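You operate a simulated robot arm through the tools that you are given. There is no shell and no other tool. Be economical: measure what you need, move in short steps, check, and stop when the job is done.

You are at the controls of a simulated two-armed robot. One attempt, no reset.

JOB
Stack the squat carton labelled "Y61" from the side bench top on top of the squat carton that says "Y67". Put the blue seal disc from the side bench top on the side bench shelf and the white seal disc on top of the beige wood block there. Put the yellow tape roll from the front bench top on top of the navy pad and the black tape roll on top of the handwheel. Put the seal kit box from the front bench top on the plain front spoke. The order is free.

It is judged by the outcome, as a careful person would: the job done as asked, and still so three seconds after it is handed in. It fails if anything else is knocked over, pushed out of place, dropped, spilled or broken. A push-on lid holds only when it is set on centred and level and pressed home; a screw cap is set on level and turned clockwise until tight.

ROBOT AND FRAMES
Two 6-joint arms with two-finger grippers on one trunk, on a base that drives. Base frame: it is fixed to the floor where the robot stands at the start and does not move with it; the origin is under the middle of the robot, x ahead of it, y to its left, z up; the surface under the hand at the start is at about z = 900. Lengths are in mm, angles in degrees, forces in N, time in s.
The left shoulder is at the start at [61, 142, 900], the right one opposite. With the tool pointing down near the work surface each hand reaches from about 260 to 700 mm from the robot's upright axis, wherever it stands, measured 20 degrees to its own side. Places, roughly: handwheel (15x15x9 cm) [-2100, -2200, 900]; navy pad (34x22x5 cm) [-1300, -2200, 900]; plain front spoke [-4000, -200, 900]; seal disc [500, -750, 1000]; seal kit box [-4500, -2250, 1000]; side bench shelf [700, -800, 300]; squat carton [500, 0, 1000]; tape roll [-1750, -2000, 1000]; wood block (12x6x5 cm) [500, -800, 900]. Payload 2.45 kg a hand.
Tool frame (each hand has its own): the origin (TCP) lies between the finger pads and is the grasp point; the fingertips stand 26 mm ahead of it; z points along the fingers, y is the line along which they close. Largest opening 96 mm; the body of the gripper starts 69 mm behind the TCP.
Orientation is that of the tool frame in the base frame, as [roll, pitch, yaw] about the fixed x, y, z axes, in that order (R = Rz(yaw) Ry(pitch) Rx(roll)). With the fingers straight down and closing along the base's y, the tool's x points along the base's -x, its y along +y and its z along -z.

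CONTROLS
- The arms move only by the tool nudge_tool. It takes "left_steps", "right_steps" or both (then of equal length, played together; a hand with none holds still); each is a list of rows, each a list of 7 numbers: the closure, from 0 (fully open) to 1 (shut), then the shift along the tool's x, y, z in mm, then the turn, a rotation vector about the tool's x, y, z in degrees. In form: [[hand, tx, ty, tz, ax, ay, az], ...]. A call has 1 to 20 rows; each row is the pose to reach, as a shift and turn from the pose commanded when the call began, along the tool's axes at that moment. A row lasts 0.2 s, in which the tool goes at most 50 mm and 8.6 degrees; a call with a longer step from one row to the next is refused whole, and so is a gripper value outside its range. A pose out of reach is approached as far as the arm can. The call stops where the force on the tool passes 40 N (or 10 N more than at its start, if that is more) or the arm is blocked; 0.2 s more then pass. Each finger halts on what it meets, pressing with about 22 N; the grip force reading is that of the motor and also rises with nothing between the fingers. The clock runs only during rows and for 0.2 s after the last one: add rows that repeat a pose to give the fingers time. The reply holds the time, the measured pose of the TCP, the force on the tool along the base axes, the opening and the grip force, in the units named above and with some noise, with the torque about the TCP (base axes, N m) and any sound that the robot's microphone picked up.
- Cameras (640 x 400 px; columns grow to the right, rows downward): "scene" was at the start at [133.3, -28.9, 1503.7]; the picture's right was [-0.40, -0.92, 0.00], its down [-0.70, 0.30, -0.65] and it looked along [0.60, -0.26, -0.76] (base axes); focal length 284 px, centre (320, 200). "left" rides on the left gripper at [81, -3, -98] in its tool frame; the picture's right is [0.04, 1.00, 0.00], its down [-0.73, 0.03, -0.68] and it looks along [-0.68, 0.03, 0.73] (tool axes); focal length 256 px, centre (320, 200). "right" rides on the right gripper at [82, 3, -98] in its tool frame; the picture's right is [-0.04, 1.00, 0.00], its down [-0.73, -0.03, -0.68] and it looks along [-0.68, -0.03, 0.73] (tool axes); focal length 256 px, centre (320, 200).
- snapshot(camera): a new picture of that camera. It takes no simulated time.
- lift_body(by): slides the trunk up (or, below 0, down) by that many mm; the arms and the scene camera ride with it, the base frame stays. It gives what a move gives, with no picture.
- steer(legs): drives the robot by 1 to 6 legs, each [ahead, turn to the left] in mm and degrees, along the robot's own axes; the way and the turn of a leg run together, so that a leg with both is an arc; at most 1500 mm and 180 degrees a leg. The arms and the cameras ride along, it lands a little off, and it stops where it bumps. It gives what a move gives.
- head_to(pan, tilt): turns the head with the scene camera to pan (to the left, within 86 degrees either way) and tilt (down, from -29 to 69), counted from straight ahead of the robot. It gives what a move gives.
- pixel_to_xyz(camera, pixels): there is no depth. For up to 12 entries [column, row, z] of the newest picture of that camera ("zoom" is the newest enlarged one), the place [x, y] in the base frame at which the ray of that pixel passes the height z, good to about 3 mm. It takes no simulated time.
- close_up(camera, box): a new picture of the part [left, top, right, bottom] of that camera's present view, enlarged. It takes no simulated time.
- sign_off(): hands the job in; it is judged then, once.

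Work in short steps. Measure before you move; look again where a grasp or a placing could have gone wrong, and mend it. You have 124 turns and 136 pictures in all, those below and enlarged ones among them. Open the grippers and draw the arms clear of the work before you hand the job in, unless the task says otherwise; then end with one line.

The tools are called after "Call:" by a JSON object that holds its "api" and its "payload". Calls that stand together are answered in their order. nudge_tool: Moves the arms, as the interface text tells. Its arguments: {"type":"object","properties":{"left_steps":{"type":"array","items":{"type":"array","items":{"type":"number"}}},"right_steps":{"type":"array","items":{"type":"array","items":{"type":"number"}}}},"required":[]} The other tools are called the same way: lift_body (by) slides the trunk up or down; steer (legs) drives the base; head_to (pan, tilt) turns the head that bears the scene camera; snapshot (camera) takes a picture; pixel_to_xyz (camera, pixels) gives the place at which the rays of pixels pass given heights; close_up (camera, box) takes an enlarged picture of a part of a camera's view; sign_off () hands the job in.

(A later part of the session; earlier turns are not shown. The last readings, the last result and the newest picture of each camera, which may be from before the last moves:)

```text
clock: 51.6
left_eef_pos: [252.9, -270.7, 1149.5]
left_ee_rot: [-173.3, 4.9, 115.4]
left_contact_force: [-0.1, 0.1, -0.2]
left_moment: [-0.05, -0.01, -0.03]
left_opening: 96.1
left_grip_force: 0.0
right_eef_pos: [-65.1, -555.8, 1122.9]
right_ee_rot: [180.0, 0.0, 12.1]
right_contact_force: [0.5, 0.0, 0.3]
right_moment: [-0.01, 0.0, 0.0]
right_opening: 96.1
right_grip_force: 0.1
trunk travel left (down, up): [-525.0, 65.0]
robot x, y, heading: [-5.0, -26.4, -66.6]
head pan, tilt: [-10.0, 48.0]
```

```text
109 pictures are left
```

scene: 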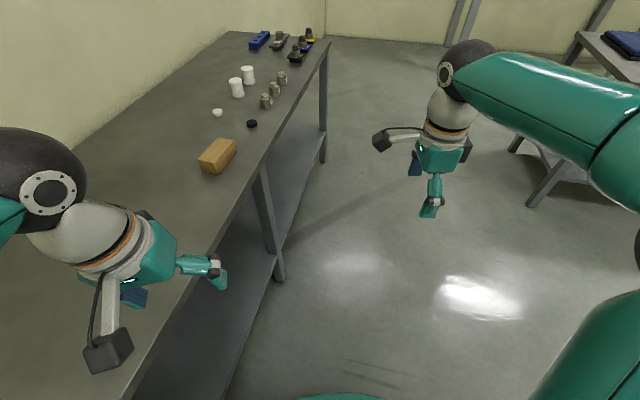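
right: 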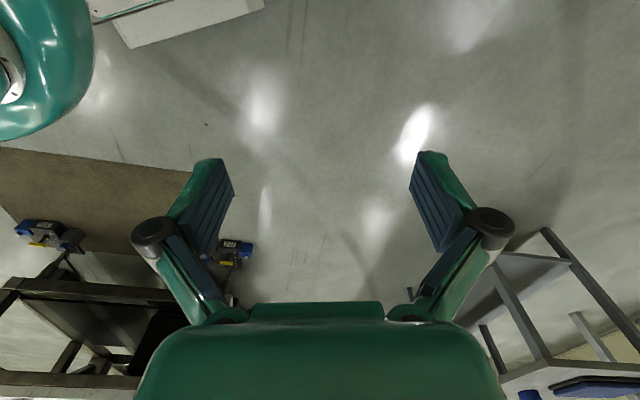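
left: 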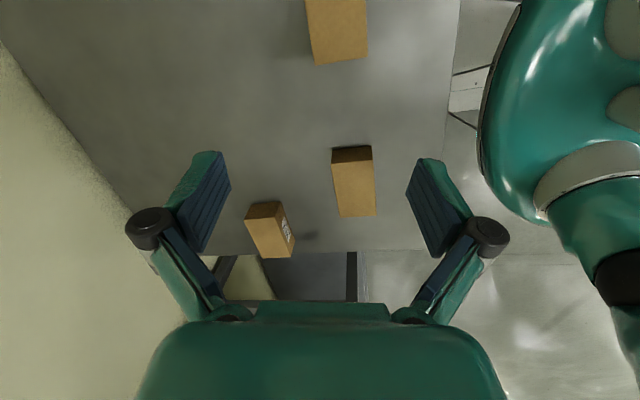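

The turn was blocked at heading −67 (likely the base or left elbow at the bench). I turn back a bit, retreat further from the bench, then turn again.

Call:
{"api": "steer", "payload": {"legs": [[0, 50], [-300, 0], [0, -73]]}}

Call:
{"api": "head_to", "payload": {"pan": 60, "tilt": 35}}

Call:
{"api": "snapshot", "payload": {"camera": "scene"}}

```text
clock: 59.9
left_eef_pos: [-150.6, -264.8, 1149.2]
left_ee_rot: [-173.3, 4.9, 93.8]
left_contact_force: [0.3, 0.6, -0.4]
left_moment: [-0.02, -0.01, -0.02]
left_opening: 96.0
left_grip_force: 0.1
right_eef_pos: [-550.9, -415.9, 1122.2]
right_ee_rot: [-180.0, -0.1, -9.3]
right_contact_force: [-0.4, 0.1, 0.6]
right_moment: [0.0, 0.03, 0.02]
right_opening: 96.1
right_grip_force: 0.1
trunk travel left (down, up): [-525.0, 65.0]
robot x, y, heading: [-273.5, 66.5, -88.0]
head pan, tilt: [-10.0, 48.0]
```

```text
clock: 61.3
left_eef_pos: [-151.3, -263.3, 1150.8]
left_ee_rot: [-173.4, 4.9, 93.8]
left_contact_force: [-0.5, 0.3, 1.1]
left_moment: [0.0, -0.01, 0.0]
left_opening: 96.1
left_grip_force: 0.0
right_eef_pos: [-552.0, -413.9, 1123.3]
right_ee_rot: [180.0, 0.0, -9.3]
right_contact_force: [0.1, -0.4, -0.1]
right_moment: [0.02, -0.01, 0.0]
right_opening: 95.9
right_grip_force: 0.0
trunk travel left (down, up): [-525.0, 65.0]
robot x, y, heading: [-271.4, 66.0, -87.9]
head pan, tilt: [60.0, 35.0]
```

```text
108 pictures are left
```

scene: 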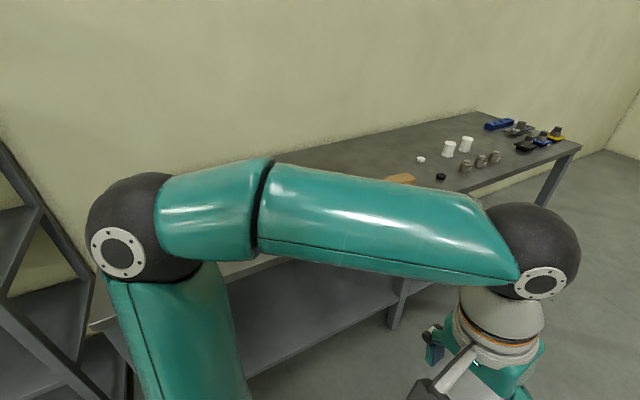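

Free now. I drive along the bench 740 mm, turn to face it, and go ahead 330.

Call:
{"api": "steer", "payload": {"legs": [[740, 0], [0, 88], [330, 0]]}}

Call:
{"api": "head_to", "payload": {"pan": 0, "tilt": 48}}

Call:
{"api": "snapshot", "payload": {"camera": "scene"}}

```text
clock: 68.8
left_eef_pos: [107.0, -619.7, 1151.5]
left_ee_rot: [-173.2, 4.7, 171.3]
left_contact_force: [-0.2, 1.2, -0.1]
left_moment: [-0.08, 0.02, -0.03]
left_opening: 96.1
left_grip_force: 0.0
right_eef_pos: [169.4, -1042.8, 1123.6]
right_ee_rot: [-180.0, 0.1, 68.2]
right_contact_force: [0.0, 0.3, -0.6]
right_moment: [-0.07, 0.02, 0.01]
right_opening: 95.7
right_grip_force: 0.0
trunk travel left (down, up): [-525.0, 65.0]
robot x, y, heading: [-247.2, -713.3, -9.4]
head pan, tilt: [60.0, 35.0]
stopped in leg 2: the robot was blocked; the commanded pose is now the measured one
```

```text
clock: 70.1
left_eef_pos: [107.4, -621.8, 1150.6]
left_ee_rot: [-173.4, 4.9, 171.3]
left_contact_force: [0.1, 0.1, 0.4]
left_moment: [-0.05, -0.03, 0.01]
left_opening: 96.1
left_grip_force: 0.0
right_eef_pos: [166.5, -1045.6, 1123.8]
right_ee_rot: [-180.0, 0.0, 68.1]
right_contact_force: [-0.1, -0.9, -0.2]
right_moment: [0.02, -0.03, 0.01]
right_opening: 96.2
right_grip_force: 0.0
trunk travel left (down, up): [-525.0, 65.0]
robot x, y, heading: [-245.9, -716.0, -9.5]
head pan, tilt: [0.0, 48.0]
```

```text
107 pictures are left
```

scene: 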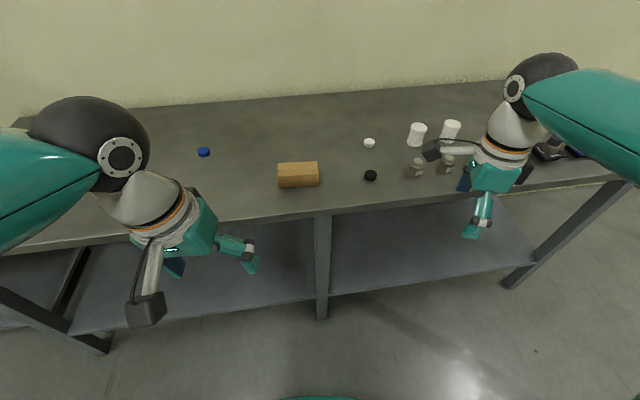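

Blocked again just before square (something behind the base, perhaps). I'm heading −9.5°; I drive ahead 320 with a gentle left arc.

Call:
{"api": "steer", "payload": {"legs": [[150, 0], [150, 9]]}}

Call:
{"api": "snapshot", "payload": {"camera": "scene"}}

Call:
{"api": "head_to", "payload": {"pan": -86, "tilt": 40}}

Call:
{"api": "snapshot", "payload": {"camera": "scene"}}

```text
clock: 72.4
left_eef_pos: [389.6, -603.1, 1149.6]
left_ee_rot: [-173.3, 4.7, -179.7]
left_contact_force: [1.1, 0.7, -0.3]
left_moment: [0.04, 0.04, 0.0]
left_opening: 96.0
left_grip_force: 0.0
right_eef_pos: [514.7, -1012.2, 1122.0]
right_ee_rot: [-179.9, 0.1, 77.3]
right_contact_force: [-0.2, 0.8, -1.2]
right_moment: [-0.02, 0.11, -0.03]
right_opening: 95.9
right_grip_force: 0.1
trunk travel left (down, up): [-525.0, 65.0]
robot x, y, heading: [47.1, -752.6, -0.2]
head pan, tilt: [0.0, 48.0]
```

```text
106 pictures are left
```

scene: 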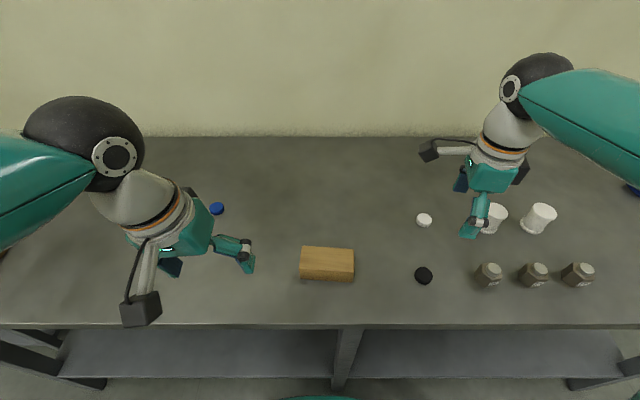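

```text
clock: 74.0
left_eef_pos: [386.9, -604.7, 1150.8]
left_ee_rot: [-173.3, 5.0, -179.8]
left_contact_force: [-0.7, 0.0, -0.1]
left_moment: [0.01, -0.02, 0.01]
left_opening: 96.1
left_grip_force: 0.1
right_eef_pos: [514.3, -1012.6, 1123.5]
right_ee_rot: [-180.0, 0.0, 77.2]
right_contact_force: [-1.1, -0.2, 0.1]
right_moment: [0.0, 0.02, -0.01]
right_opening: 96.1
right_grip_force: 0.1
trunk travel left (down, up): [-525.0, 65.0]
robot x, y, heading: [50.5, -753.1, -0.2]
head pan, tilt: [-85.9, 40.0]
```

```text
105 pictures are left
```

scene: 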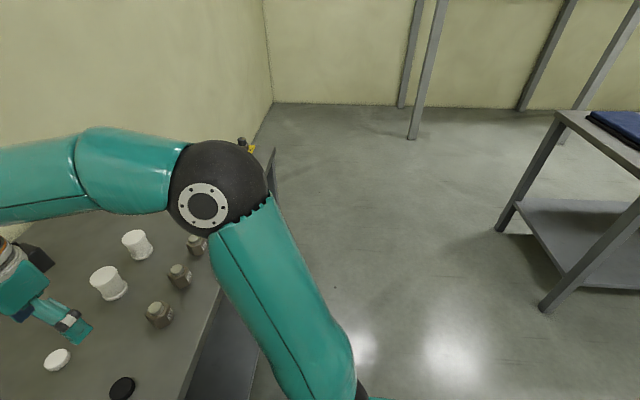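

Robot is at (50,−753) facing the bench. I look ahead and zoom onto the discs and wood block.

Call:
{"api": "head_to", "payload": {"pan": 0, "tilt": 50}}

Call:
{"api": "close_up", "payload": {"camera": "scene", "box": [280, 170, 480, 295]}}

```text
clock: 75.6
left_eef_pos: [386.5, -604.4, 1150.6]
left_ee_rot: [-173.2, 4.9, -179.7]
left_contact_force: [-0.1, -0.1, 0.5]
left_moment: [-0.02, -0.03, 0.04]
left_opening: 96.0
left_grip_force: 0.1
right_eef_pos: [512.3, -1013.1, 1124.1]
right_ee_rot: [180.0, 0.0, 77.3]
right_contact_force: [0.3, 0.1, -0.6]
right_moment: [-0.02, -0.02, 0.03]
right_opening: 96.0
right_grip_force: 0.1
trunk travel left (down, up): [-525.0, 65.0]
robot x, y, heading: [50.8, -754.9, -0.2]
head pan, tilt: [0.0, 50.0]
```

```text
3.20 times, centred on (380, 232) of scene
```

zoom: 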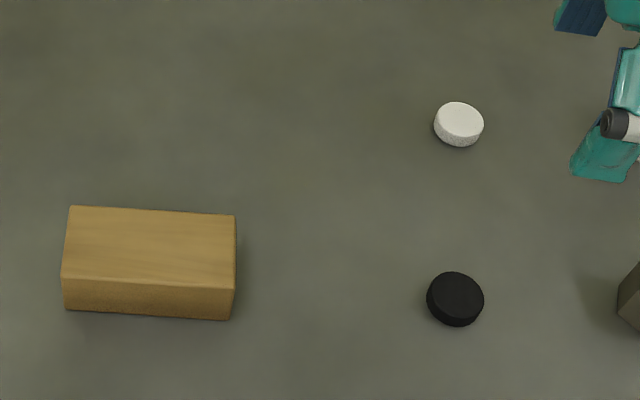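

Call:
{"api": "pixel_to_xyz", "payload": {"camera": "zoom", "pixels": [[434, 118, 915], [483, 118, 915], [459, 102, 915], [459, 147, 900], [459, 118, 915], [459, 133, 915], [63, 278, 950], [236, 290, 950], [234, 215, 950], [70, 207, 950], [67, 310, 900], [228, 320, 900]]}}

```text
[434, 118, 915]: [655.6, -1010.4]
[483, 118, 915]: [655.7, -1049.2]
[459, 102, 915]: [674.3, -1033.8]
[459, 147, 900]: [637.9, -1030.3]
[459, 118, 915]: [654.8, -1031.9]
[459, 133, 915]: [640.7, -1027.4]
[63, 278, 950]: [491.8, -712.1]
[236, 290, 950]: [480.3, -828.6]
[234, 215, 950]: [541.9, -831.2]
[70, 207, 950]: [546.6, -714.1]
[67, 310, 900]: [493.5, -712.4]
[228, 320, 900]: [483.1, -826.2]
```

White disc is centred near (656,−1030), ~38 wide and ~14 high; block top centre (515,−771) at z 950. I move the right hand above the disc and look.

Call:
{"api": "nudge_tool", "payload": {"right_steps": [[0.2, 5, 45, 20, 0, 0, 0], [0.3, 10, 90, 40, 0, 0, 0], [0.3, 15, 130, 60, 0, 0, 0], [0.3, 15, 144, 90, 0, 0, 0], [0.3, 15, 144, 124, 0, 0, 0], [0.3, 15, 144, 124, 0, 0, 0]]}}

Call:
{"api": "snapshot", "payload": {"camera": "right"}}

```text
clock: 77.0
left_eef_pos: [388.2, -605.0, 1151.1]
left_ee_rot: [-173.3, 4.8, -179.7]
left_contact_force: [-1.1, 0.5, 1.0]
left_moment: [-0.02, 0.03, 0.0]
left_opening: 96.1
left_grip_force: 0.2
right_eef_pos: [657.1, -1029.6, 998.4]
right_ee_rot: [-180.0, 0.0, 77.2]
right_contact_force: [0.3, -0.5, -1.3]
right_moment: [-0.02, -0.05, 0.01]
right_opening: 67.0
right_grip_force: 0.1
trunk travel left (down, up): [-525.0, 65.0]
robot x, y, heading: [48.5, -754.4, -0.3]
head pan, tilt: [0.0, 50.0]
```

```text
103 pictures are left
```

right: 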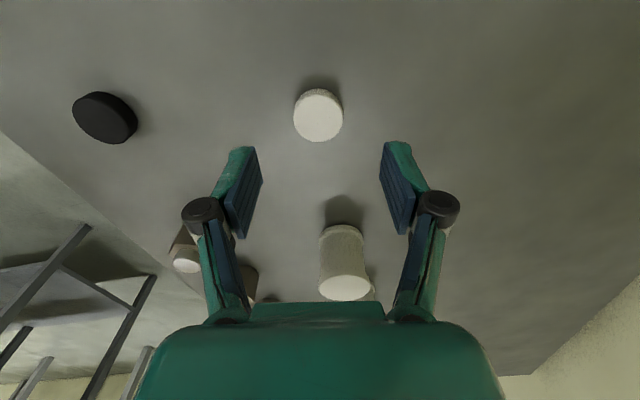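

The disc is at (318,117) between the fingers. I check its position and the cup's.

Call:
{"api": "pixel_to_xyz", "payload": {"camera": "right", "pixels": [[318, 117, 914], [318, 142, 914], [318, 97, 914], [293, 117, 914], [343, 117, 914], [342, 230, 900], [342, 278, 960], [365, 288, 980]]}}

```text
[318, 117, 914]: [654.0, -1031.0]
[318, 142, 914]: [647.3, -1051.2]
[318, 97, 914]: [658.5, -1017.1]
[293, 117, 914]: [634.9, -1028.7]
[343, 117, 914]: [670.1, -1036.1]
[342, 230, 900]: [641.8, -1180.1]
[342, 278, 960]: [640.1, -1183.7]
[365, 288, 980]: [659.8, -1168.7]
```

Disc centre (653.5,−1033). I correct a few mm, go down to 929, and close.

Call:
{"api": "nudge_tool", "payload": {"right_steps": [[0.3, -3.7, -2.7, 30, 0, 0, 0], [0.3, -3.7, -2.7, 55, 0, 0, 0], [0.3, -3.7, -2.7, 69, 0, 0, 0], [0.3, -3.7, -2.7, 69, 0, 0, 0], [1, -3.7, -2.7, 69, 0, 0, 0], [1, -3.7, -2.7, 69, 0, 0, 0], [1, -3.7, -2.7, 69, 0, 0, 0], [1, -3.7, -2.7, 69, 0, 0, 0], [1, -3.7, -2.7, 40, 0, 0, 0], [1, -3.7, -2.7, 0, 0, 0, 0], [1, -3.7, -2.7, -45, 0, 0, 0]]}}

Call:
{"api": "snapshot", "payload": {"camera": "right"}}

```text
clock: 79.4
left_eef_pos: [386.5, -604.2, 1150.9]
left_ee_rot: [-173.2, 4.9, -179.7]
left_contact_force: [-0.2, 0.4, 0.0]
left_moment: [0.0, 0.02, -0.02]
left_opening: 96.1
left_grip_force: 0.1
right_eef_pos: [653.7, -1031.8, 1045.5]
right_ee_rot: [179.9, 0.0, 77.3]
right_contact_force: [-0.6, 0.2, -0.2]
right_moment: [-0.01, -0.02, -0.01]
right_opening: 36.1
right_grip_force: 21.9
trunk travel left (down, up): [-525.0, 65.0]
robot x, y, heading: [44.2, -756.0, -0.6]
head pan, tilt: [0.0, 50.0]
```

```text
102 pictures are left
```

right: 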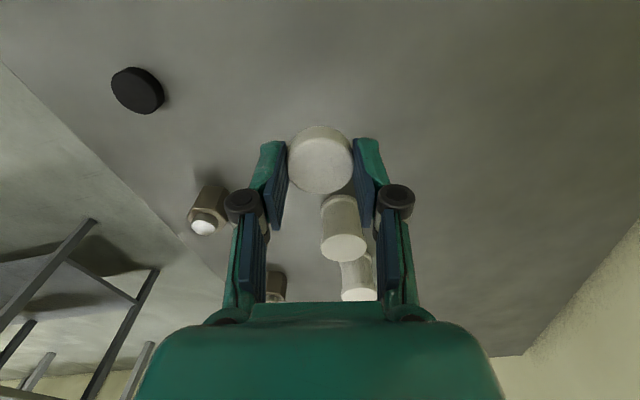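

White disc held (36 mm). I carry it over the block centre (515,−771), stop 15 mm above.

Call:
{"api": "nudge_tool", "payload": {"right_steps": [[1, 32, -27.5, 0, 0, 0, 0], [1, 64, -55, 0, 0, 0, 0], [1, 96, -82.5, 0, 0, 0, 0], [1, 127, -110, 0, 0, 0, 0], [1, 159, -137.5, 0, 0, 0, 0], [1, 191, -165, 0, 0, 0, 0], [1, 223, -192.5, 0, 0, 0, 0], [1, 223, -192.5, 30, 0, 0, 0], [1, 223, -192.5, 50, 0, 0, 0], [1, 223, -192.5, 50, 0, 0, 0]]}}

Call:
{"api": "close_up", "payload": {"camera": "scene", "box": [270, 190, 400, 290]}}

Call:
{"api": "snapshot", "payload": {"camera": "right"}}

```text
clock: 81.6
left_eef_pos: [387.0, -604.8, 1152.6]
left_ee_rot: [-173.3, 4.8, -179.7]
left_contact_force: [0.7, -0.2, -0.7]
left_moment: [-0.02, 0.0, 0.0]
left_opening: 95.9
left_grip_force: 0.1
right_eef_pos: [513.8, -772.8, 994.0]
right_ee_rot: [-179.9, -0.1, 77.2]
right_contact_force: [-0.9, 0.8, -0.6]
right_moment: [0.02, 0.02, -0.01]
right_opening: 36.2
right_grip_force: 21.7
trunk travel left (down, up): [-525.0, 65.0]
robot x, y, heading: [49.4, -757.2, -0.4]
head pan, tilt: [0.0, 50.0]
```

```text
4.00 times, centred on (335, 240) of scene
```

zoom: 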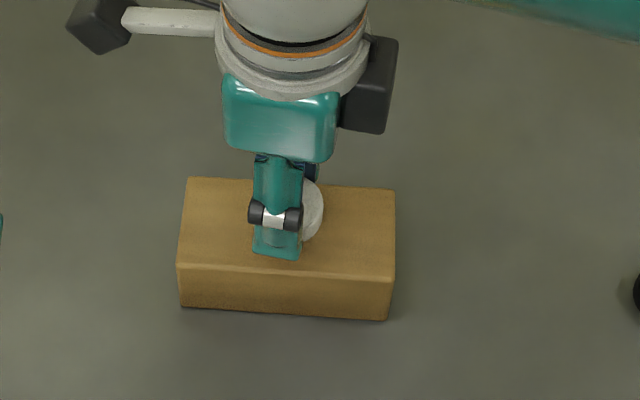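

```text
100 pictures are left
```

right: 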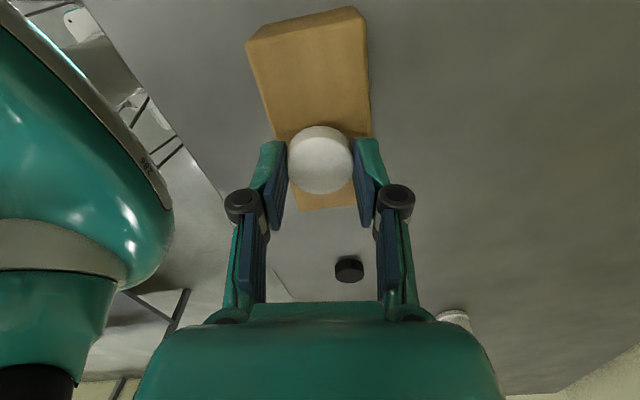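

It is above the block's middle. I lower gently until contact, then release.

Call:
{"api": "nudge_tool", "payload": {"right_steps": [[1, 0, 0, 8, 0, 0, 0], [1, 0, 0, 12, 0, 0, 0], [1, 0, 0, 14, 0, 0, 0], [1, 0, 0, 15, 0, 0, 0]]}}

```text
clock: 82.6
left_eef_pos: [387.6, -604.3, 1150.8]
left_ee_rot: [-173.3, 4.9, -179.7]
left_contact_force: [0.1, 0.8, 0.0]
left_moment: [-0.01, 0.02, -0.03]
left_opening: 95.9
left_grip_force: 0.0
right_eef_pos: [514.4, -772.3, 980.7]
right_ee_rot: [-180.0, -0.1, 77.3]
right_contact_force: [-0.2, 0.1, 5.6]
right_moment: [0.02, -0.06, 0.03]
right_opening: 36.0
right_grip_force: 22.2
trunk travel left (down, up): [-525.0, 65.0]
robot x, y, heading: [52.1, -754.5, -0.0]
head pan, tilt: [0.0, 50.0]
```

Contact (+5.6 N). I open modestly and rise straight up.

Call:
{"api": "nudge_tool", "payload": {"right_steps": [[0.7, 0, 0, 0, 0, 0, 0], [0.4, 0, 0, 0, 0, 0, 0], [0.4, 0, 0, 0, 0, 0, 0], [0.4, 0, 0, -20, 0, 0, 0], [0.4, 0, 0, -60, 0, 0, 0], [0, 0, 0, -100, 0, 0, 0], [0, 0, 0, -140, 0, 0, 0]]}}

Call:
{"api": "snapshot", "payload": {"camera": "right"}}

Call:
{"api": "snapshot", "payload": {"camera": "left"}}

```text
clock: 84.2
left_eef_pos: [387.5, -604.1, 1150.8]
left_ee_rot: [-173.2, 5.0, -179.7]
left_contact_force: [0.1, -0.7, 0.0]
left_moment: [-0.02, -0.01, 0.02]
left_opening: 95.9
left_grip_force: 0.1
right_eef_pos: [514.0, -773.3, 1119.6]
right_ee_rot: [180.0, 0.1, 77.2]
right_contact_force: [0.6, 0.0, -1.2]
right_moment: [0.01, -0.02, -0.02]
right_opening: 95.9
right_grip_force: 0.1
trunk travel left (down, up): [-525.0, 65.0]
robot x, y, heading: [51.5, -757.3, -0.3]
head pan, tilt: [0.0, 50.0]
```

```text
99 pictures are left
```

right: 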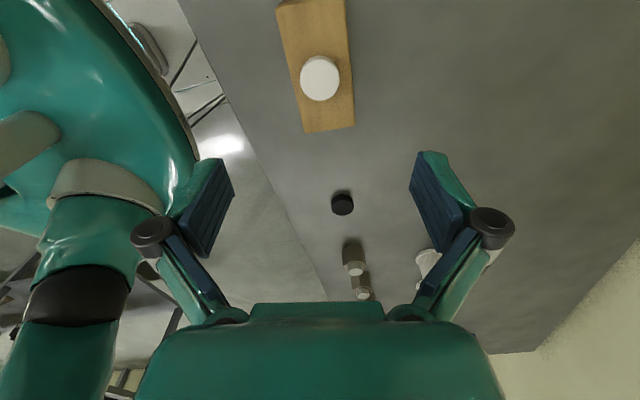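

```text
98 pictures are left
```

left: 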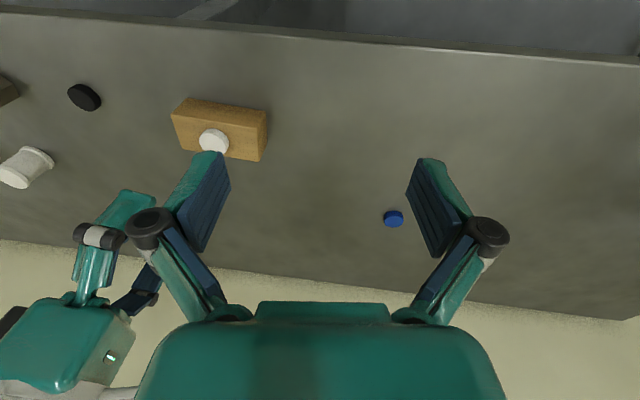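

White disc sits on the block. For the blue disc I will hold the left tool tilted 30° forward, so that the disc stays flat and the wrist stays out from under the bench when placing on the shelf. First, set that orientation.

Call:
{"api": "nudge_tool", "payload": {"left_steps": [[0, 0, 0, 0, -1.7, -6.3, 0.4], [0, 0, 0, 0, -3.4, -12.6, 0.8], [0, 0, 0, 0, -5, -18.8, 1.1], [0, 0, 0, 0, -6.7, -25.1, 1.5], [0, 0, 0, 0, -6.7, -25.1, 1.5]]}}

```text
clock: 85.4
left_eef_pos: [386.6, -604.0, 1151.2]
left_ee_rot: [179.8, 30.0, -179.8]
left_contact_force: [-0.1, 0.5, 0.4]
left_moment: [-0.03, 0.0, -0.03]
left_opening: 95.9
left_grip_force: 0.0
right_eef_pos: [516.7, -772.8, 1119.1]
right_ee_rot: [180.0, 0.0, 77.2]
right_contact_force: [-0.2, 0.3, -0.3]
right_moment: [0.01, 0.01, -0.02]
right_opening: 95.8
right_grip_force: 0.1
trunk travel left (down, up): [-525.0, 65.0]
robot x, y, heading: [51.0, -753.5, -0.5]
head pan, tilt: [0.0, 50.0]
```

Orientation exact. I move over the blue disc at (697,−477), z 1010.

Call:
{"api": "nudge_tool", "payload": {"left_steps": [[0.1, -22, 14, 31, 0, 0, 0], [0.2, -44, 28, 62, 0, 0, 0], [0.3, -66, 42, 92, 0, 0, 0], [0.3, -88, 56, 123, 0, 0, 0], [0.3, -110, 70, 154, 0, 0, 0], [0.3, -132, 84, 185, 0, 0, 0], [0.3, -154, 98, 216, 0, 0, 0], [0.3, -176, 113, 246, 0, 0, 0], [0.3, -198, 127, 277, 0, 0, 0], [0.3, -198, 127, 277, 0, 0, 0]]}}

Call:
{"api": "snapshot", "payload": {"camera": "left"}}

```text
clock: 87.6
left_eef_pos: [697.6, -478.5, 1009.5]
left_ee_rot: [179.9, 30.1, -179.8]
left_contact_force: [-0.6, -0.4, 0.0]
left_moment: [0.0, -0.03, -0.01]
left_opening: 67.1
left_grip_force: 0.1
right_eef_pos: [515.2, -773.8, 1119.9]
right_ee_rot: [180.0, 0.1, 77.3]
right_contact_force: [-0.1, 0.3, -0.2]
right_moment: [-0.01, -0.01, 0.0]
right_opening: 96.3
right_grip_force: 0.0
trunk travel left (down, up): [-525.0, 65.0]
robot x, y, heading: [52.1, -752.6, -0.5]
head pan, tilt: [0.0, 50.0]
```

```text
97 pictures are left
```

left: 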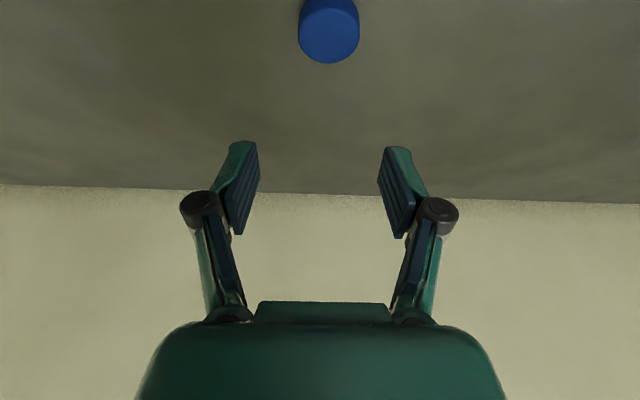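

Call:
{"api": "pixel_to_xyz", "payload": {"camera": "left", "pixels": [[328, 63, 914], [328, 63, 918], [300, 38, 914], [359, 38, 914], [329, 32, 914]]}}

```text
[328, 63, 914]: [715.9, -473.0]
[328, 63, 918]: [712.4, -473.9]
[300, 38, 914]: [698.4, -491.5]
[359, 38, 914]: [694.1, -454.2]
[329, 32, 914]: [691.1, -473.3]
```

Disc centre (697,−473). With the tilt the tips stand ~12 mm ahead of the TCP, so I aim the TCP at x 687, z 931 and close.

Call:
{"api": "nudge_tool", "payload": {"left_steps": [[0.3, 16, 5.5, 21, 0, 0, 0], [0.3, 32, 5.5, 42, 0, 0, 0], [0.3, 48, 5.5, 63, 0, 0, 0], [0.3, 48, 5.5, 63, 0, 0, 0]]}}

Call:
{"api": "snapshot", "payload": {"camera": "left"}}

Call:
{"api": "close_up", "payload": {"camera": "scene", "box": [150, 150, 310, 250]}}

```text
clock: 88.6
left_eef_pos: [685.9, -471.4, 932.6]
left_ee_rot: [179.9, 29.9, -179.7]
left_contact_force: [0.6, -0.7, 0.4]
left_moment: [0.02, -0.01, 0.0]
left_opening: 67.4
left_grip_force: 0.1
right_eef_pos: [515.1, -773.1, 1120.0]
right_ee_rot: [180.0, 0.0, 77.3]
right_contact_force: [-1.1, 0.8, 0.4]
right_moment: [0.04, 0.0, -0.01]
right_opening: 96.2
right_grip_force: 0.1
trunk travel left (down, up): [-525.0, 65.0]
robot x, y, heading: [51.4, -755.5, -0.4]
head pan, tilt: [0.0, 50.0]
```

```text
96 pictures are left
```

left: 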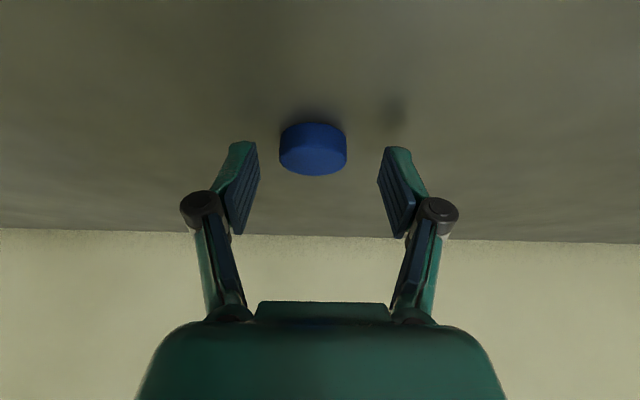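

```text
4.00 times, centred on (230, 200) of scene
```

zoom: 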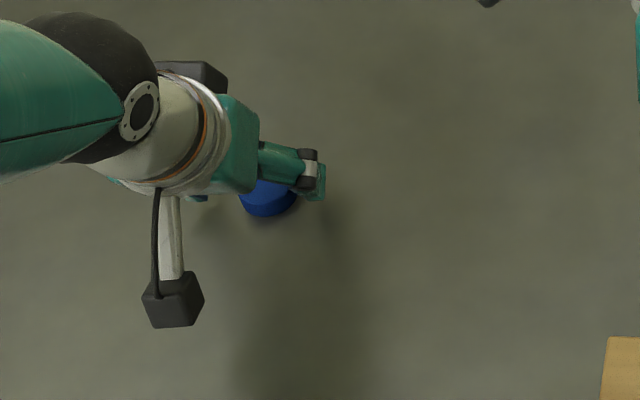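

I verify the disc position relative to the fingers from this view.

Call:
{"api": "pixel_to_xyz", "payload": {"camera": "left", "pixels": [[313, 175, 914], [279, 150, 914], [347, 150, 914], [313, 123, 900]]}}

```text
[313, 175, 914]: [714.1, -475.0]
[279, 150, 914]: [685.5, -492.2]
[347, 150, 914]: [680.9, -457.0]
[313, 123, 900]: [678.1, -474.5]
```

Centre (696,−474.5); good. Close and read.

Call:
{"api": "nudge_tool", "payload": {"left_steps": [[0.3, 0, -2.5, 1, 0, 0, 0], [1, 0, -2.5, 1, 0, 0, 0], [1, 0, -2.5, 1, 0, 0, 0], [1, 0, -2.5, 1, 0, 0, 0], [1, 0, -2.5, 1, 0, 0, 0], [1, -15, -2.5, -26, 0, 0, 0], [1, -35, -2.5, -61, 0, 0, 0], [1, -55, -2.5, -95, 0, 0, 0]]}}

Call:
{"api": "snapshot", "payload": {"camera": "left"}}

```text
clock: 90.4
left_eef_pos: [684.6, -471.3, 1042.5]
left_ee_rot: [179.9, 29.8, -179.8]
left_contact_force: [-0.8, 1.1, 0.5]
left_moment: [0.01, -0.02, 0.01]
left_opening: 36.3
left_grip_force: 21.7
right_eef_pos: [515.1, -772.8, 1119.7]
right_ee_rot: [180.0, 0.1, 77.2]
right_contact_force: [0.2, 0.7, 0.5]
right_moment: [0.01, -0.03, 0.01]
right_opening: 96.1
right_grip_force: 0.1
trunk travel left (down, up): [-525.0, 65.0]
robot x, y, heading: [51.5, -755.7, -0.4]
head pan, tilt: [0.0, 50.0]
```

```text
94 pictures are left
```

left: 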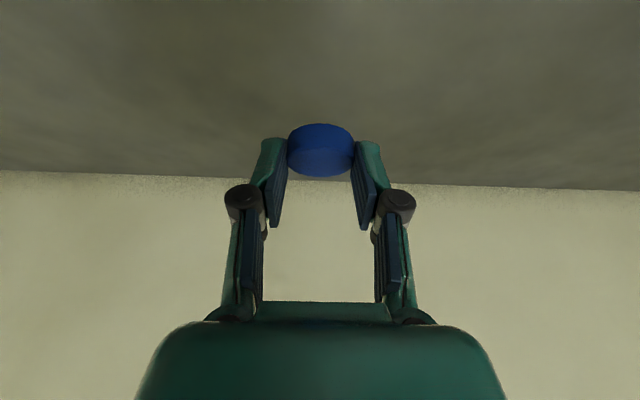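

Blue disc held flat (36 mm). I draw both hands back toward the robot before backing off and lowering the trunk.

Call:
{"api": "nudge_tool", "payload": {"left_steps": [[1, 24, -14, -21, 0, 0, 0], [1, 48, -29, -43, 0, 0, 0], [1, 73, -43, -64, 0, 0, 0], [1, 97, -57, -86, 0, 0, 0], [1, 121, -72, -107, 0, 0, 0], [1, 145, -86, -129, 0, 0, 0], [1, 170, -100, -150, 0, 0, 0], [1, 194, -115, -171, 0, 0, 0], [1, 218, -129, -193, 0, 0, 0]], "right_steps": [[0, -27, -7, 0, 0, 0, 0], [0, -55, -14, 0, 0, 0, 0], [0, -82, -21, 0, 0, 0, 0], [0, -110, -28, 0, 0, 0, 0], [0, -137, -34, 0, 0, 0, 0], [0, -165, -41, 0, 0, 0, 0], [0, -192, -48, 0, 0, 0, 0], [0, -220, -55, 0, 0, 0, 0], [0, -247, -62, 0, 0, 0, 0]]}}

Call:
{"api": "steer", "payload": {"legs": [[-220, 0]]}}

Call:
{"api": "head_to", "payload": {"pan": 0, "tilt": 45}}

Call:
{"api": "snapshot", "payload": {"camera": "scene"}}

```text
clock: 92.4
left_eef_pos: [402.0, -603.7, 1100.7]
left_ee_rot: [179.8, 30.1, -179.7]
left_contact_force: [-1.1, 0.5, -1.9]
left_moment: [0.0, 0.0, 0.0]
left_opening: 36.3
left_grip_force: 21.7
right_eef_pos: [398.2, -1001.5, 1120.5]
right_ee_rot: [179.9, 0.1, 77.2]
right_contact_force: [-0.9, -0.6, 1.1]
right_moment: [-0.01, -0.03, 0.01]
right_opening: 96.2
right_grip_force: 0.0
trunk travel left (down, up): [-525.0, 65.0]
robot x, y, heading: [48.7, -755.7, -0.2]
head pan, tilt: [0.0, 50.0]
```

```text
clock: 94.1
left_eef_pos: [179.0, -602.1, 1100.9]
left_ee_rot: [179.9, 30.1, -179.4]
left_contact_force: [0.7, 0.2, 0.1]
left_moment: [-0.01, 0.01, 0.0]
left_opening: 36.2
left_grip_force: 21.4
right_eef_pos: [179.8, -998.8, 1120.5]
right_ee_rot: [-180.0, 0.1, 77.5]
right_contact_force: [0.5, 0.4, -0.7]
right_moment: [-0.01, 0.0, 0.01]
right_opening: 95.8
right_grip_force: 0.0
trunk travel left (down, up): [-525.0, 65.0]
robot x, y, heading: [-171.5, -756.7, 0.1]
head pan, tilt: [0.0, 50.0]
```

```text
clock: 94.8
left_eef_pos: [180.7, -602.1, 1100.3]
left_ee_rot: [179.8, 30.0, -179.4]
left_contact_force: [-0.2, 0.0, 0.3]
left_moment: [0.02, 0.02, 0.01]
left_opening: 36.5
left_grip_force: 21.7
right_eef_pos: [181.0, -998.8, 1121.8]
right_ee_rot: [-180.0, 0.0, 77.5]
right_contact_force: [0.2, -0.1, 0.3]
right_moment: [-0.01, -0.05, 0.01]
right_opening: 95.9
right_grip_force: 0.1
trunk travel left (down, up): [-525.0, 65.0]
robot x, y, heading: [-170.8, -751.8, 0.2]
head pan, tilt: [0.0, 45.0]
```

```text
93 pictures are left
```

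scene: 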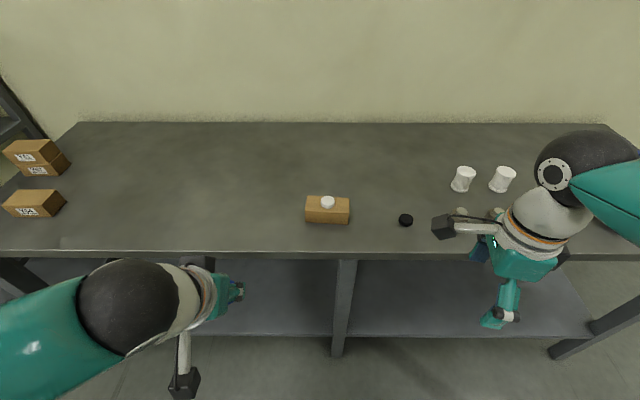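

All clear of the bench. I lower the trunk by 460 mm, and query the shelf's front edge.

Call:
{"api": "pixel_to_xyz", "payload": {"camera": "scene", "pixels": [[260, 337, 300], [420, 336, 300], [335, 350, 0], [345, 260, 850], [30, 290, 300], [250, 255, 900], [594, 336, 300]]}}

Call:
{"api": "lift_body", "payload": {"by": -460}}

Call:
{"api": "snapshot", "payload": {"camera": "scene"}}

Call:
{"api": "snapshot", "payload": {"camera": "left"}}

```text
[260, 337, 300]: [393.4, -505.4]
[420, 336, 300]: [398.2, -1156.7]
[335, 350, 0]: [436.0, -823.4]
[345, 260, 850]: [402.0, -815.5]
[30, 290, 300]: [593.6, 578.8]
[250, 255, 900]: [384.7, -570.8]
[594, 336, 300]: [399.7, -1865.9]
```

```text
refused: -460 is not a number from -400 to 400
```

```text
92 pictures are left
```

scene: 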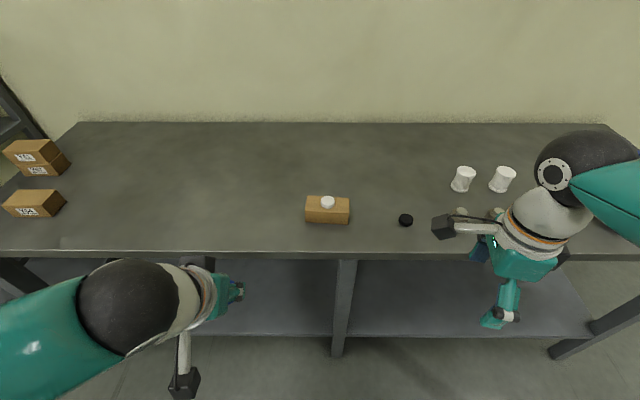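

```text
91 pictures are left
```

left: 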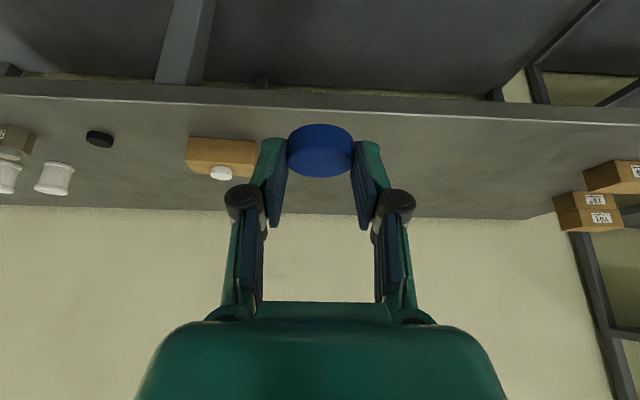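

At most 400 per call. I lower by 400 first.

Call:
{"api": "lift_body", "payload": {"by": -400}}

Call:
{"api": "snapshot", "payload": {"camera": "scene"}}

Call:
{"api": "snapshot", "payload": {"camera": "left"}}

```text
clock: 98.6
left_eef_pos: [180.9, -601.3, 700.6]
left_ee_rot: [179.9, 30.0, -179.5]
left_contact_force: [-0.5, -0.6, -0.2]
left_moment: [0.01, -0.01, -0.03]
left_opening: 36.3
left_grip_force: 22.1
right_eef_pos: [180.2, -999.0, 721.2]
right_ee_rot: [-180.0, 0.0, 77.6]
right_contact_force: [-0.1, 0.0, 0.0]
right_moment: [-0.01, -0.01, 0.03]
right_opening: 95.9
right_grip_force: 0.1
trunk travel left (down, up): [-125.0, 465.0]
robot x, y, heading: [-170.7, -752.2, -0.1]
head pan, tilt: [0.0, 45.0]
```

```text
90 pictures are left
```

scene: 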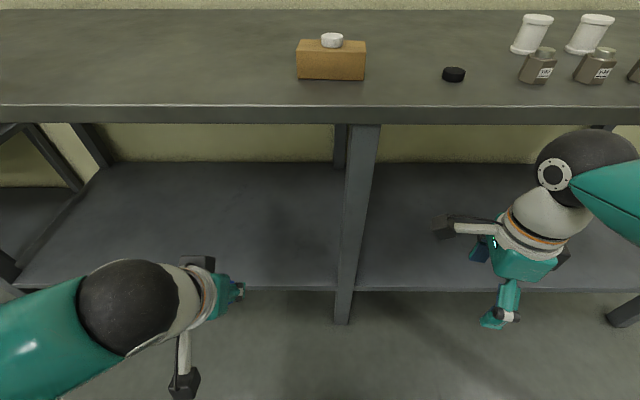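

```text
89 pictures are left
```

left: 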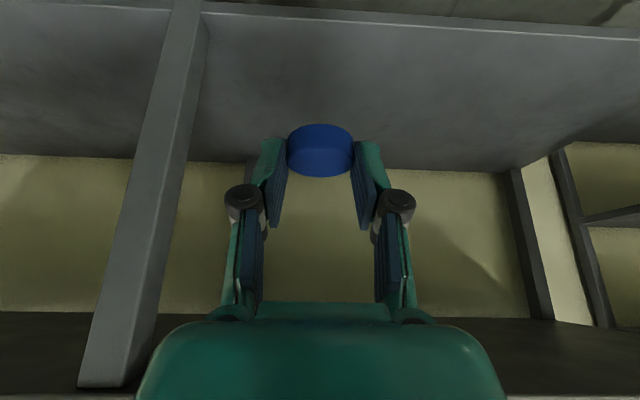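

The shelf lies below and the hand is free ahead of it. I check the shelf height from both views and drive 140 mm ahead.

Call:
{"api": "pixel_to_xyz", "payload": {"camera": "scene", "pixels": [[270, 287, 300], [270, 287, 310], [270, 287, 290], [450, 289, 300]]}}

Call:
{"api": "steer", "payload": {"legs": [[140, 0]]}}

```text
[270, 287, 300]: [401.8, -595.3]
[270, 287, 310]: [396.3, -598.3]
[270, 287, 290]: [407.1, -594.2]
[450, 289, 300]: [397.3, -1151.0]
```

```text
clock: 100.0
left_eef_pos: [320.3, -602.5, 699.7]
left_ee_rot: [179.9, 30.0, -179.6]
left_contact_force: [0.5, 0.3, -0.9]
left_moment: [-0.05, 0.0, -0.01]
left_opening: 36.3
left_grip_force: 22.0
right_eef_pos: [318.6, -999.9, 720.5]
right_ee_rot: [-180.0, 0.0, 77.4]
right_contact_force: [0.0, 0.1, 0.0]
right_moment: [-0.01, 0.0, 0.01]
right_opening: 96.1
right_grip_force: 0.1
trunk travel left (down, up): [-125.0, 465.0]
robot x, y, heading: [-28.2, -751.7, -0.2]
head pan, tilt: [0.0, 45.0]
```

Shelf surface at about 300–303. I lower the trunk 100 more, then bring the hand down to z ~410 and forward over the shelf.

Call:
{"api": "lift_body", "payload": {"by": -100}}

Call:
{"api": "nudge_tool", "payload": {"left_steps": [[1, 23, 0, 41, 0, 0, 0], [1, 46, 0, 82, 0, 0, 0], [1, 70, 0, 123, 0, 0, 0], [1, 95, 0, 164, 0, 0, 0], [1, 58, 0, 185, 0, 0, 0], [1, 21, 0, 207, 0, 0, 0], [1, -16, 0, 228, 0, 0, 0], [1, -52, 0, 249.5, 0, 0, 0], [1, -52, 0, 249.5, 0, 0, 0]]}}

Call:
{"api": "snapshot", "payload": {"camera": "scene"}}

Call:
{"api": "snapshot", "payload": {"camera": "left"}}

```text
clock: 101.3
left_eef_pos: [321.2, -602.0, 601.2]
left_ee_rot: [179.9, 30.0, -179.6]
left_contact_force: [-0.3, -0.1, -0.2]
left_moment: [-0.02, -0.04, 0.02]
left_opening: 36.4
left_grip_force: 21.9
right_eef_pos: [319.0, -999.1, 621.7]
right_ee_rot: [-180.0, 0.0, 77.5]
right_contact_force: [-0.2, -0.6, 1.1]
right_moment: [0.01, -0.01, -0.01]
right_opening: 96.0
right_grip_force: 0.1
trunk travel left (down, up): [-25.0, 565.0]
robot x, y, heading: [-32.8, -755.7, -0.1]
head pan, tilt: [0.0, 45.0]
```

```text
clock: 103.3
left_eef_pos: [490.5, -599.2, 411.2]
left_ee_rot: [179.8, 30.0, -179.6]
left_contact_force: [-1.0, 0.2, 0.1]
left_moment: [-0.02, -0.03, -0.02]
left_opening: 36.1
left_grip_force: 22.0
left hand out of reach, approached as far as the arm can: row 2, 3, 4, 5
right_eef_pos: [319.4, -999.6, 622.1]
right_ee_rot: [-179.9, 0.0, 77.4]
right_contact_force: [0.7, -0.3, 0.0]
right_moment: [-0.03, 0.0, 0.0]
right_opening: 95.9
right_grip_force: 0.0
trunk travel left (down, up): [-25.0, 565.0]
robot x, y, heading: [-32.8, -750.8, 0.1]
head pan, tilt: [0.0, 45.0]
```

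```text
88 pictures are left
```

scene: 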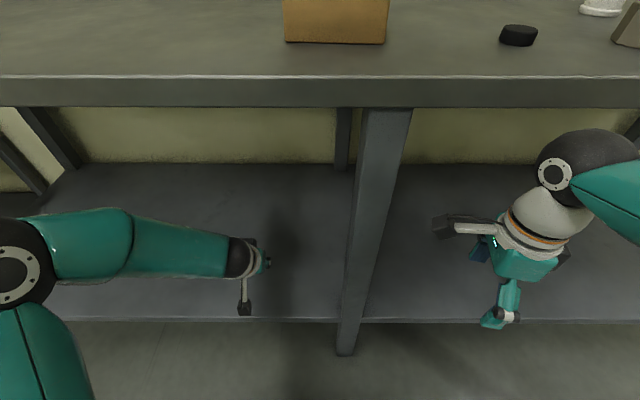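

```text
87 pictures are left
```

left: 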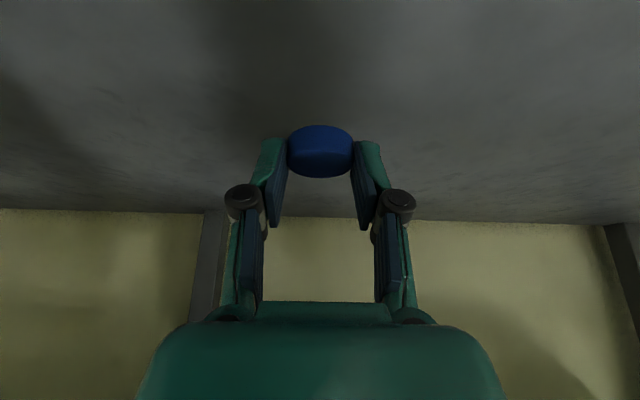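

Over the shelf at x 490. I descend 70 mm, then creep to contact.

Call:
{"api": "nudge_tool", "payload": {"left_steps": [[1, 17.5, 0, 30.3, 0, 0, 0], [1, 35, 0, 60.6, 0, 0, 0], [1, 36.5, 0, 63.2, 0, 0, 0], [1, 37.5, 0, 65, 0, 0, 0], [1, 38.5, 0, 66.7, 0, 0, 0], [1, 39, 0, 67.5, 0, 0, 0]]}}

```text
clock: 104.7
left_eef_pos: [491.3, -600.8, 333.6]
left_ee_rot: [-180.0, 29.9, -179.6]
left_contact_force: [-0.6, 0.6, -0.6]
left_moment: [0.02, -0.02, 0.02]
left_opening: 36.0
left_grip_force: 22.2
right_eef_pos: [319.4, -998.8, 620.2]
right_ee_rot: [180.0, -0.1, 77.5]
right_contact_force: [0.1, -0.1, 0.0]
right_moment: [0.01, -0.01, 0.03]
right_opening: 96.1
right_grip_force: 0.1
trunk travel left (down, up): [-25.0, 565.0]
robot x, y, heading: [-34.1, -754.9, -0.2]
head pan, tilt: [0.0, 45.0]
```

No contact yet; I creep down 1 mm at a time for a few more rows.

Call:
{"api": "nudge_tool", "payload": {"left_steps": [[1, 0.5, 0, 0.9, 0, 0, 0], [1, 1, 0, 1.7, 0, 0, 0], [1, 1.2, 0, 2.1, 0, 0, 0], [1, 1.2, 0, 2.1, 0, 0, 0]]}}

Call:
{"api": "snapshot", "payload": {"camera": "left"}}

```text
clock: 105.7
left_eef_pos: [490.8, -599.3, 331.2]
left_ee_rot: [180.0, 30.0, -179.6]
left_contact_force: [-0.1, 0.4, -0.4]
left_moment: [0.01, -0.01, -0.02]
left_opening: 36.2
left_grip_force: 21.9
right_eef_pos: [319.4, -1001.1, 622.0]
right_ee_rot: [179.9, 0.0, 77.4]
right_contact_force: [-0.4, 0.2, -0.8]
right_moment: [-0.01, 0.0, -0.02]
right_opening: 95.8
right_grip_force: 0.0
trunk travel left (down, up): [-25.0, 565.0]
robot x, y, heading: [-30.2, -749.9, 0.0]
head pan, tilt: [0.0, 45.0]
```

```text
86 pictures are left
```

left: 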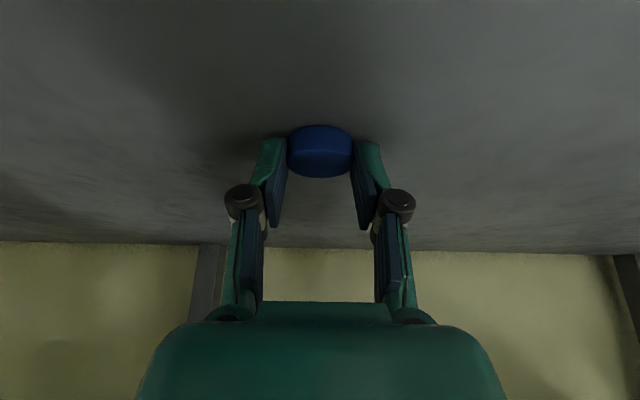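

Still free; shadow shows it is nearly down. Another 4 mm in 1 mm rows.

Call:
{"api": "nudge_tool", "payload": {"left_steps": [[1, 0.5, 0, 0.9, 0, 0, 0], [1, 1, 0, 1.7, 0, 0, 0], [1, 1.5, 0, 2.6, 0, 0, 0], [1, 2, 0, 3.5, 0, 0, 0], [1, 2, 0, 3.5, 0, 0, 0]]}}

```text
clock: 106.9
left_eef_pos: [491.7, -599.8, 329.6]
left_ee_rot: [179.8, 30.4, -179.6]
left_contact_force: [-4.9, -1.3, 26.9]
left_moment: [-0.08, -0.17, -0.03]
left_opening: 36.1
left_grip_force: 21.9
right_eef_pos: [318.3, -1000.3, 623.2]
right_ee_rot: [180.0, -0.2, 77.4]
right_contact_force: [0.6, -0.3, -0.2]
right_moment: [0.0, 0.03, 0.02]
right_opening: 96.1
right_grip_force: 0.0
trunk travel left (down, up): [-25.0, 565.0]
robot x, y, heading: [-26.7, -754.3, 0.2]
head pan, tilt: [0.0, 45.0]
```

Contact. I ease 1.5 mm, open, and withdraw back-and-up along the tool, clear of the shelf.

Call:
{"api": "nudge_tool", "payload": {"left_steps": [[1, -0.8, 0, -1.4, 0, 0, 0], [0.7, -0.8, 0, -1.4, 0, 0, 0], [0.4, -0.8, 0, -1.4, 0, 0, 0], [0.4, -0.8, 0, -1.4, 0, 0, 0], [0.4, -0.8, 0, -20, 0, 0, 0], [0.4, -0.8, 0, -50, 0, 0, 0], [0.3, -0.8, 0, -90, 0, 0, 0], [0.3, -0.8, 0, -130, 0, 0, 0], [0.3, 20, 0, -160, 0, 0, 0], [0.3, 40, 0, -195, 0, 0, 0], [0.3, 60, 0, -230, 0, 0, 0]]}}

Call:
{"api": "snapshot", "payload": {"camera": "scene"}}

Call:
{"api": "snapshot", "payload": {"camera": "left"}}

```text
clock: 109.3
left_eef_pos: [333.0, -604.8, 506.8]
left_ee_rot: [179.8, 29.8, -179.6]
left_contact_force: [-0.1, 0.1, 0.3]
left_moment: [-0.02, 0.0, 0.02]
left_opening: 67.2
left_grip_force: 0.2
left hand out of reach, approached as far as the arm can: row 11
right_eef_pos: [318.5, -1000.3, 621.1]
right_ee_rot: [180.0, -0.1, 77.4]
right_contact_force: [0.3, 0.0, 0.6]
right_moment: [-0.01, 0.02, 0.03]
right_opening: 95.8
right_grip_force: 0.1
trunk travel left (down, up): [-25.0, 565.0]
robot x, y, heading: [-33.0, -753.6, 0.2]
head pan, tilt: [0.0, 45.0]
```

```text
85 pictures are left
```

scene: 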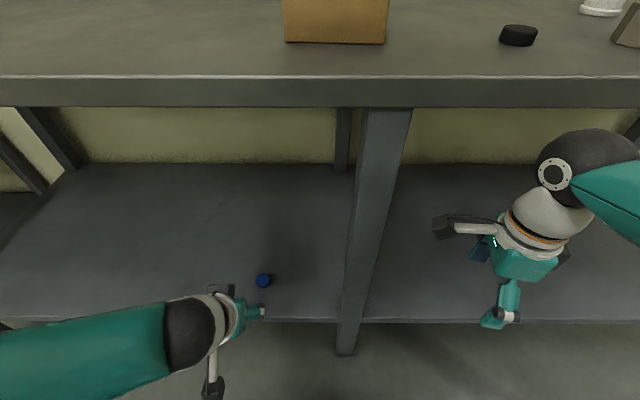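

```text
84 pictures are left
```

left: 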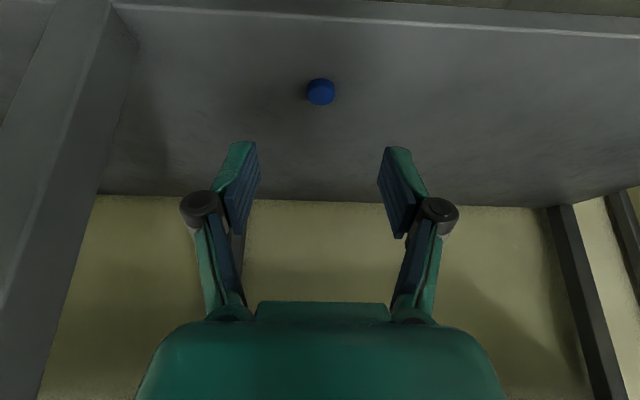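

The blue disc rests on the shelf. I back away, raise the trunk, and look right toward the front bench.

Call:
{"api": "steer", "payload": {"legs": [[-190, 0]]}}

Call:
{"api": "lift_body", "payload": {"by": 400}}

Call:
{"api": "lift_body", "payload": {"by": 100}}

Call:
{"api": "head_to", "payload": {"pan": -86, "tilt": 25}}

Call:
{"api": "snapshot", "payload": {"camera": "scene"}}

Call:
{"api": "head_to", "payload": {"pan": 86, "tilt": 25}}

Call:
{"api": "snapshot", "payload": {"camera": "scene"}}

```text
clock: 110.8
left_eef_pos: [143.1, -604.0, 506.6]
left_ee_rot: [179.9, 29.9, -179.6]
left_contact_force: [-0.2, -0.3, -0.5]
left_moment: [0.02, 0.02, 0.0]
left_opening: 67.2
left_grip_force: 0.1
right_eef_pos: [129.5, -999.5, 622.4]
right_ee_rot: [180.0, 0.0, 77.3]
right_contact_force: [-0.3, -0.5, -0.4]
right_moment: [-0.02, 0.06, -0.01]
right_opening: 95.9
right_grip_force: 0.1
trunk travel left (down, up): [-25.0, 565.0]
robot x, y, heading: [-218.6, -752.9, 0.1]
head pan, tilt: [0.0, 45.0]
```

```text
clock: 114.7
left_eef_pos: [143.2, -603.7, 906.6]
left_ee_rot: [179.8, 29.7, -179.6]
left_contact_force: [-0.4, 0.3, 0.6]
left_moment: [-0.03, -0.01, 0.01]
left_opening: 67.4
left_grip_force: 0.0
right_eef_pos: [128.6, -999.8, 1022.6]
right_ee_rot: [180.0, 0.0, 77.4]
right_contact_force: [0.0, -0.1, -0.2]
right_moment: [0.04, -0.01, -0.01]
right_opening: 96.2
right_grip_force: 0.0
trunk travel left (down, up): [-425.0, 165.0]
robot x, y, heading: [-221.0, -752.9, 0.1]
head pan, tilt: [0.0, 45.0]
```

```text
clock: 116.0
left_eef_pos: [144.2, -605.1, 1007.4]
left_ee_rot: [179.8, 29.8, -179.6]
left_contact_force: [0.2, 1.1, 0.6]
left_moment: [0.01, -0.01, 0.0]
left_opening: 67.3
left_grip_force: 0.1
right_eef_pos: [128.8, -1000.2, 1122.5]
right_ee_rot: [-180.0, 0.0, 77.4]
right_contact_force: [0.4, -0.4, 0.6]
right_moment: [0.0, 0.01, -0.02]
right_opening: 96.1
right_grip_force: 0.1
trunk travel left (down, up): [-525.0, 65.0]
robot x, y, heading: [-219.6, -750.5, -0.1]
head pan, tilt: [0.0, 45.0]
```

```text
clock: 117.6
left_eef_pos: [144.3, -605.0, 1007.3]
left_ee_rot: [179.8, 29.7, -179.6]
left_contact_force: [0.2, 0.2, 0.1]
left_moment: [0.03, -0.06, 0.0]
left_opening: 67.1
left_grip_force: 0.1
right_eef_pos: [130.5, -1000.1, 1122.0]
right_ee_rot: [180.0, 0.0, 77.3]
right_contact_force: [0.0, -0.3, -0.5]
right_moment: [0.01, 0.0, -0.03]
right_opening: 95.9
right_grip_force: 0.0
trunk travel left (down, up): [-525.0, 65.0]
robot x, y, heading: [-220.1, -755.1, 0.1]
head pan, tilt: [-85.9, 25.0]
```

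```text
83 pictures are left
```

scene: 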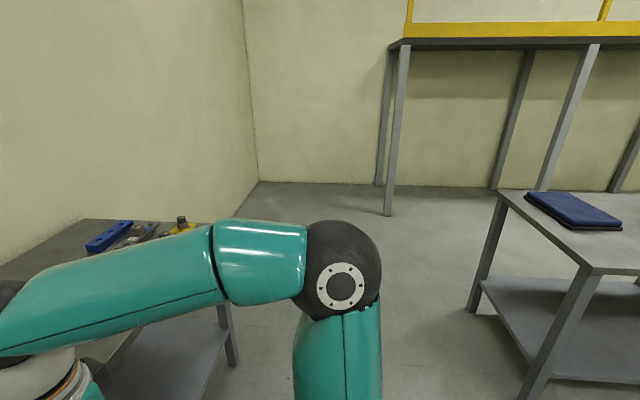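

```text
clock: 120.2
left_eef_pos: [144.5, -605.0, 1007.3]
left_ee_rot: [179.7, 29.8, -179.7]
left_contact_force: [0.1, 0.2, 1.3]
left_moment: [0.03, 0.0, 0.03]
left_opening: 67.3
left_grip_force: 0.1
right_eef_pos: [129.3, -999.0, 1122.0]
right_ee_rot: [179.9, 0.0, 77.4]
right_contact_force: [0.3, 0.2, -0.9]
right_moment: [-0.03, 0.04, -0.04]
right_opening: 96.1
right_grip_force: 0.1
trunk travel left (down, up): [-525.0, 65.0]
robot x, y, heading: [-220.8, -756.9, 0.2]
head pan, tilt: [85.9, 25.0]
```

```text
82 pictures are left
```

scene: 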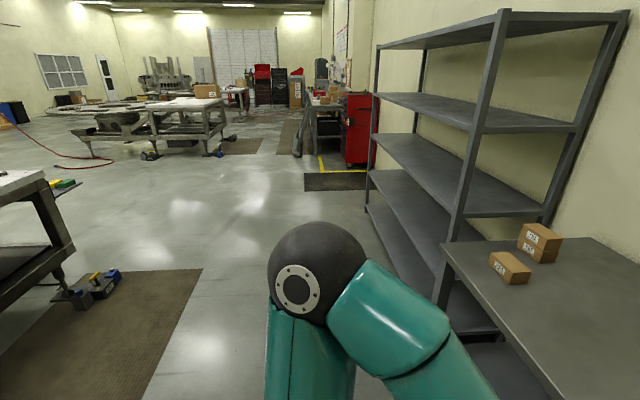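

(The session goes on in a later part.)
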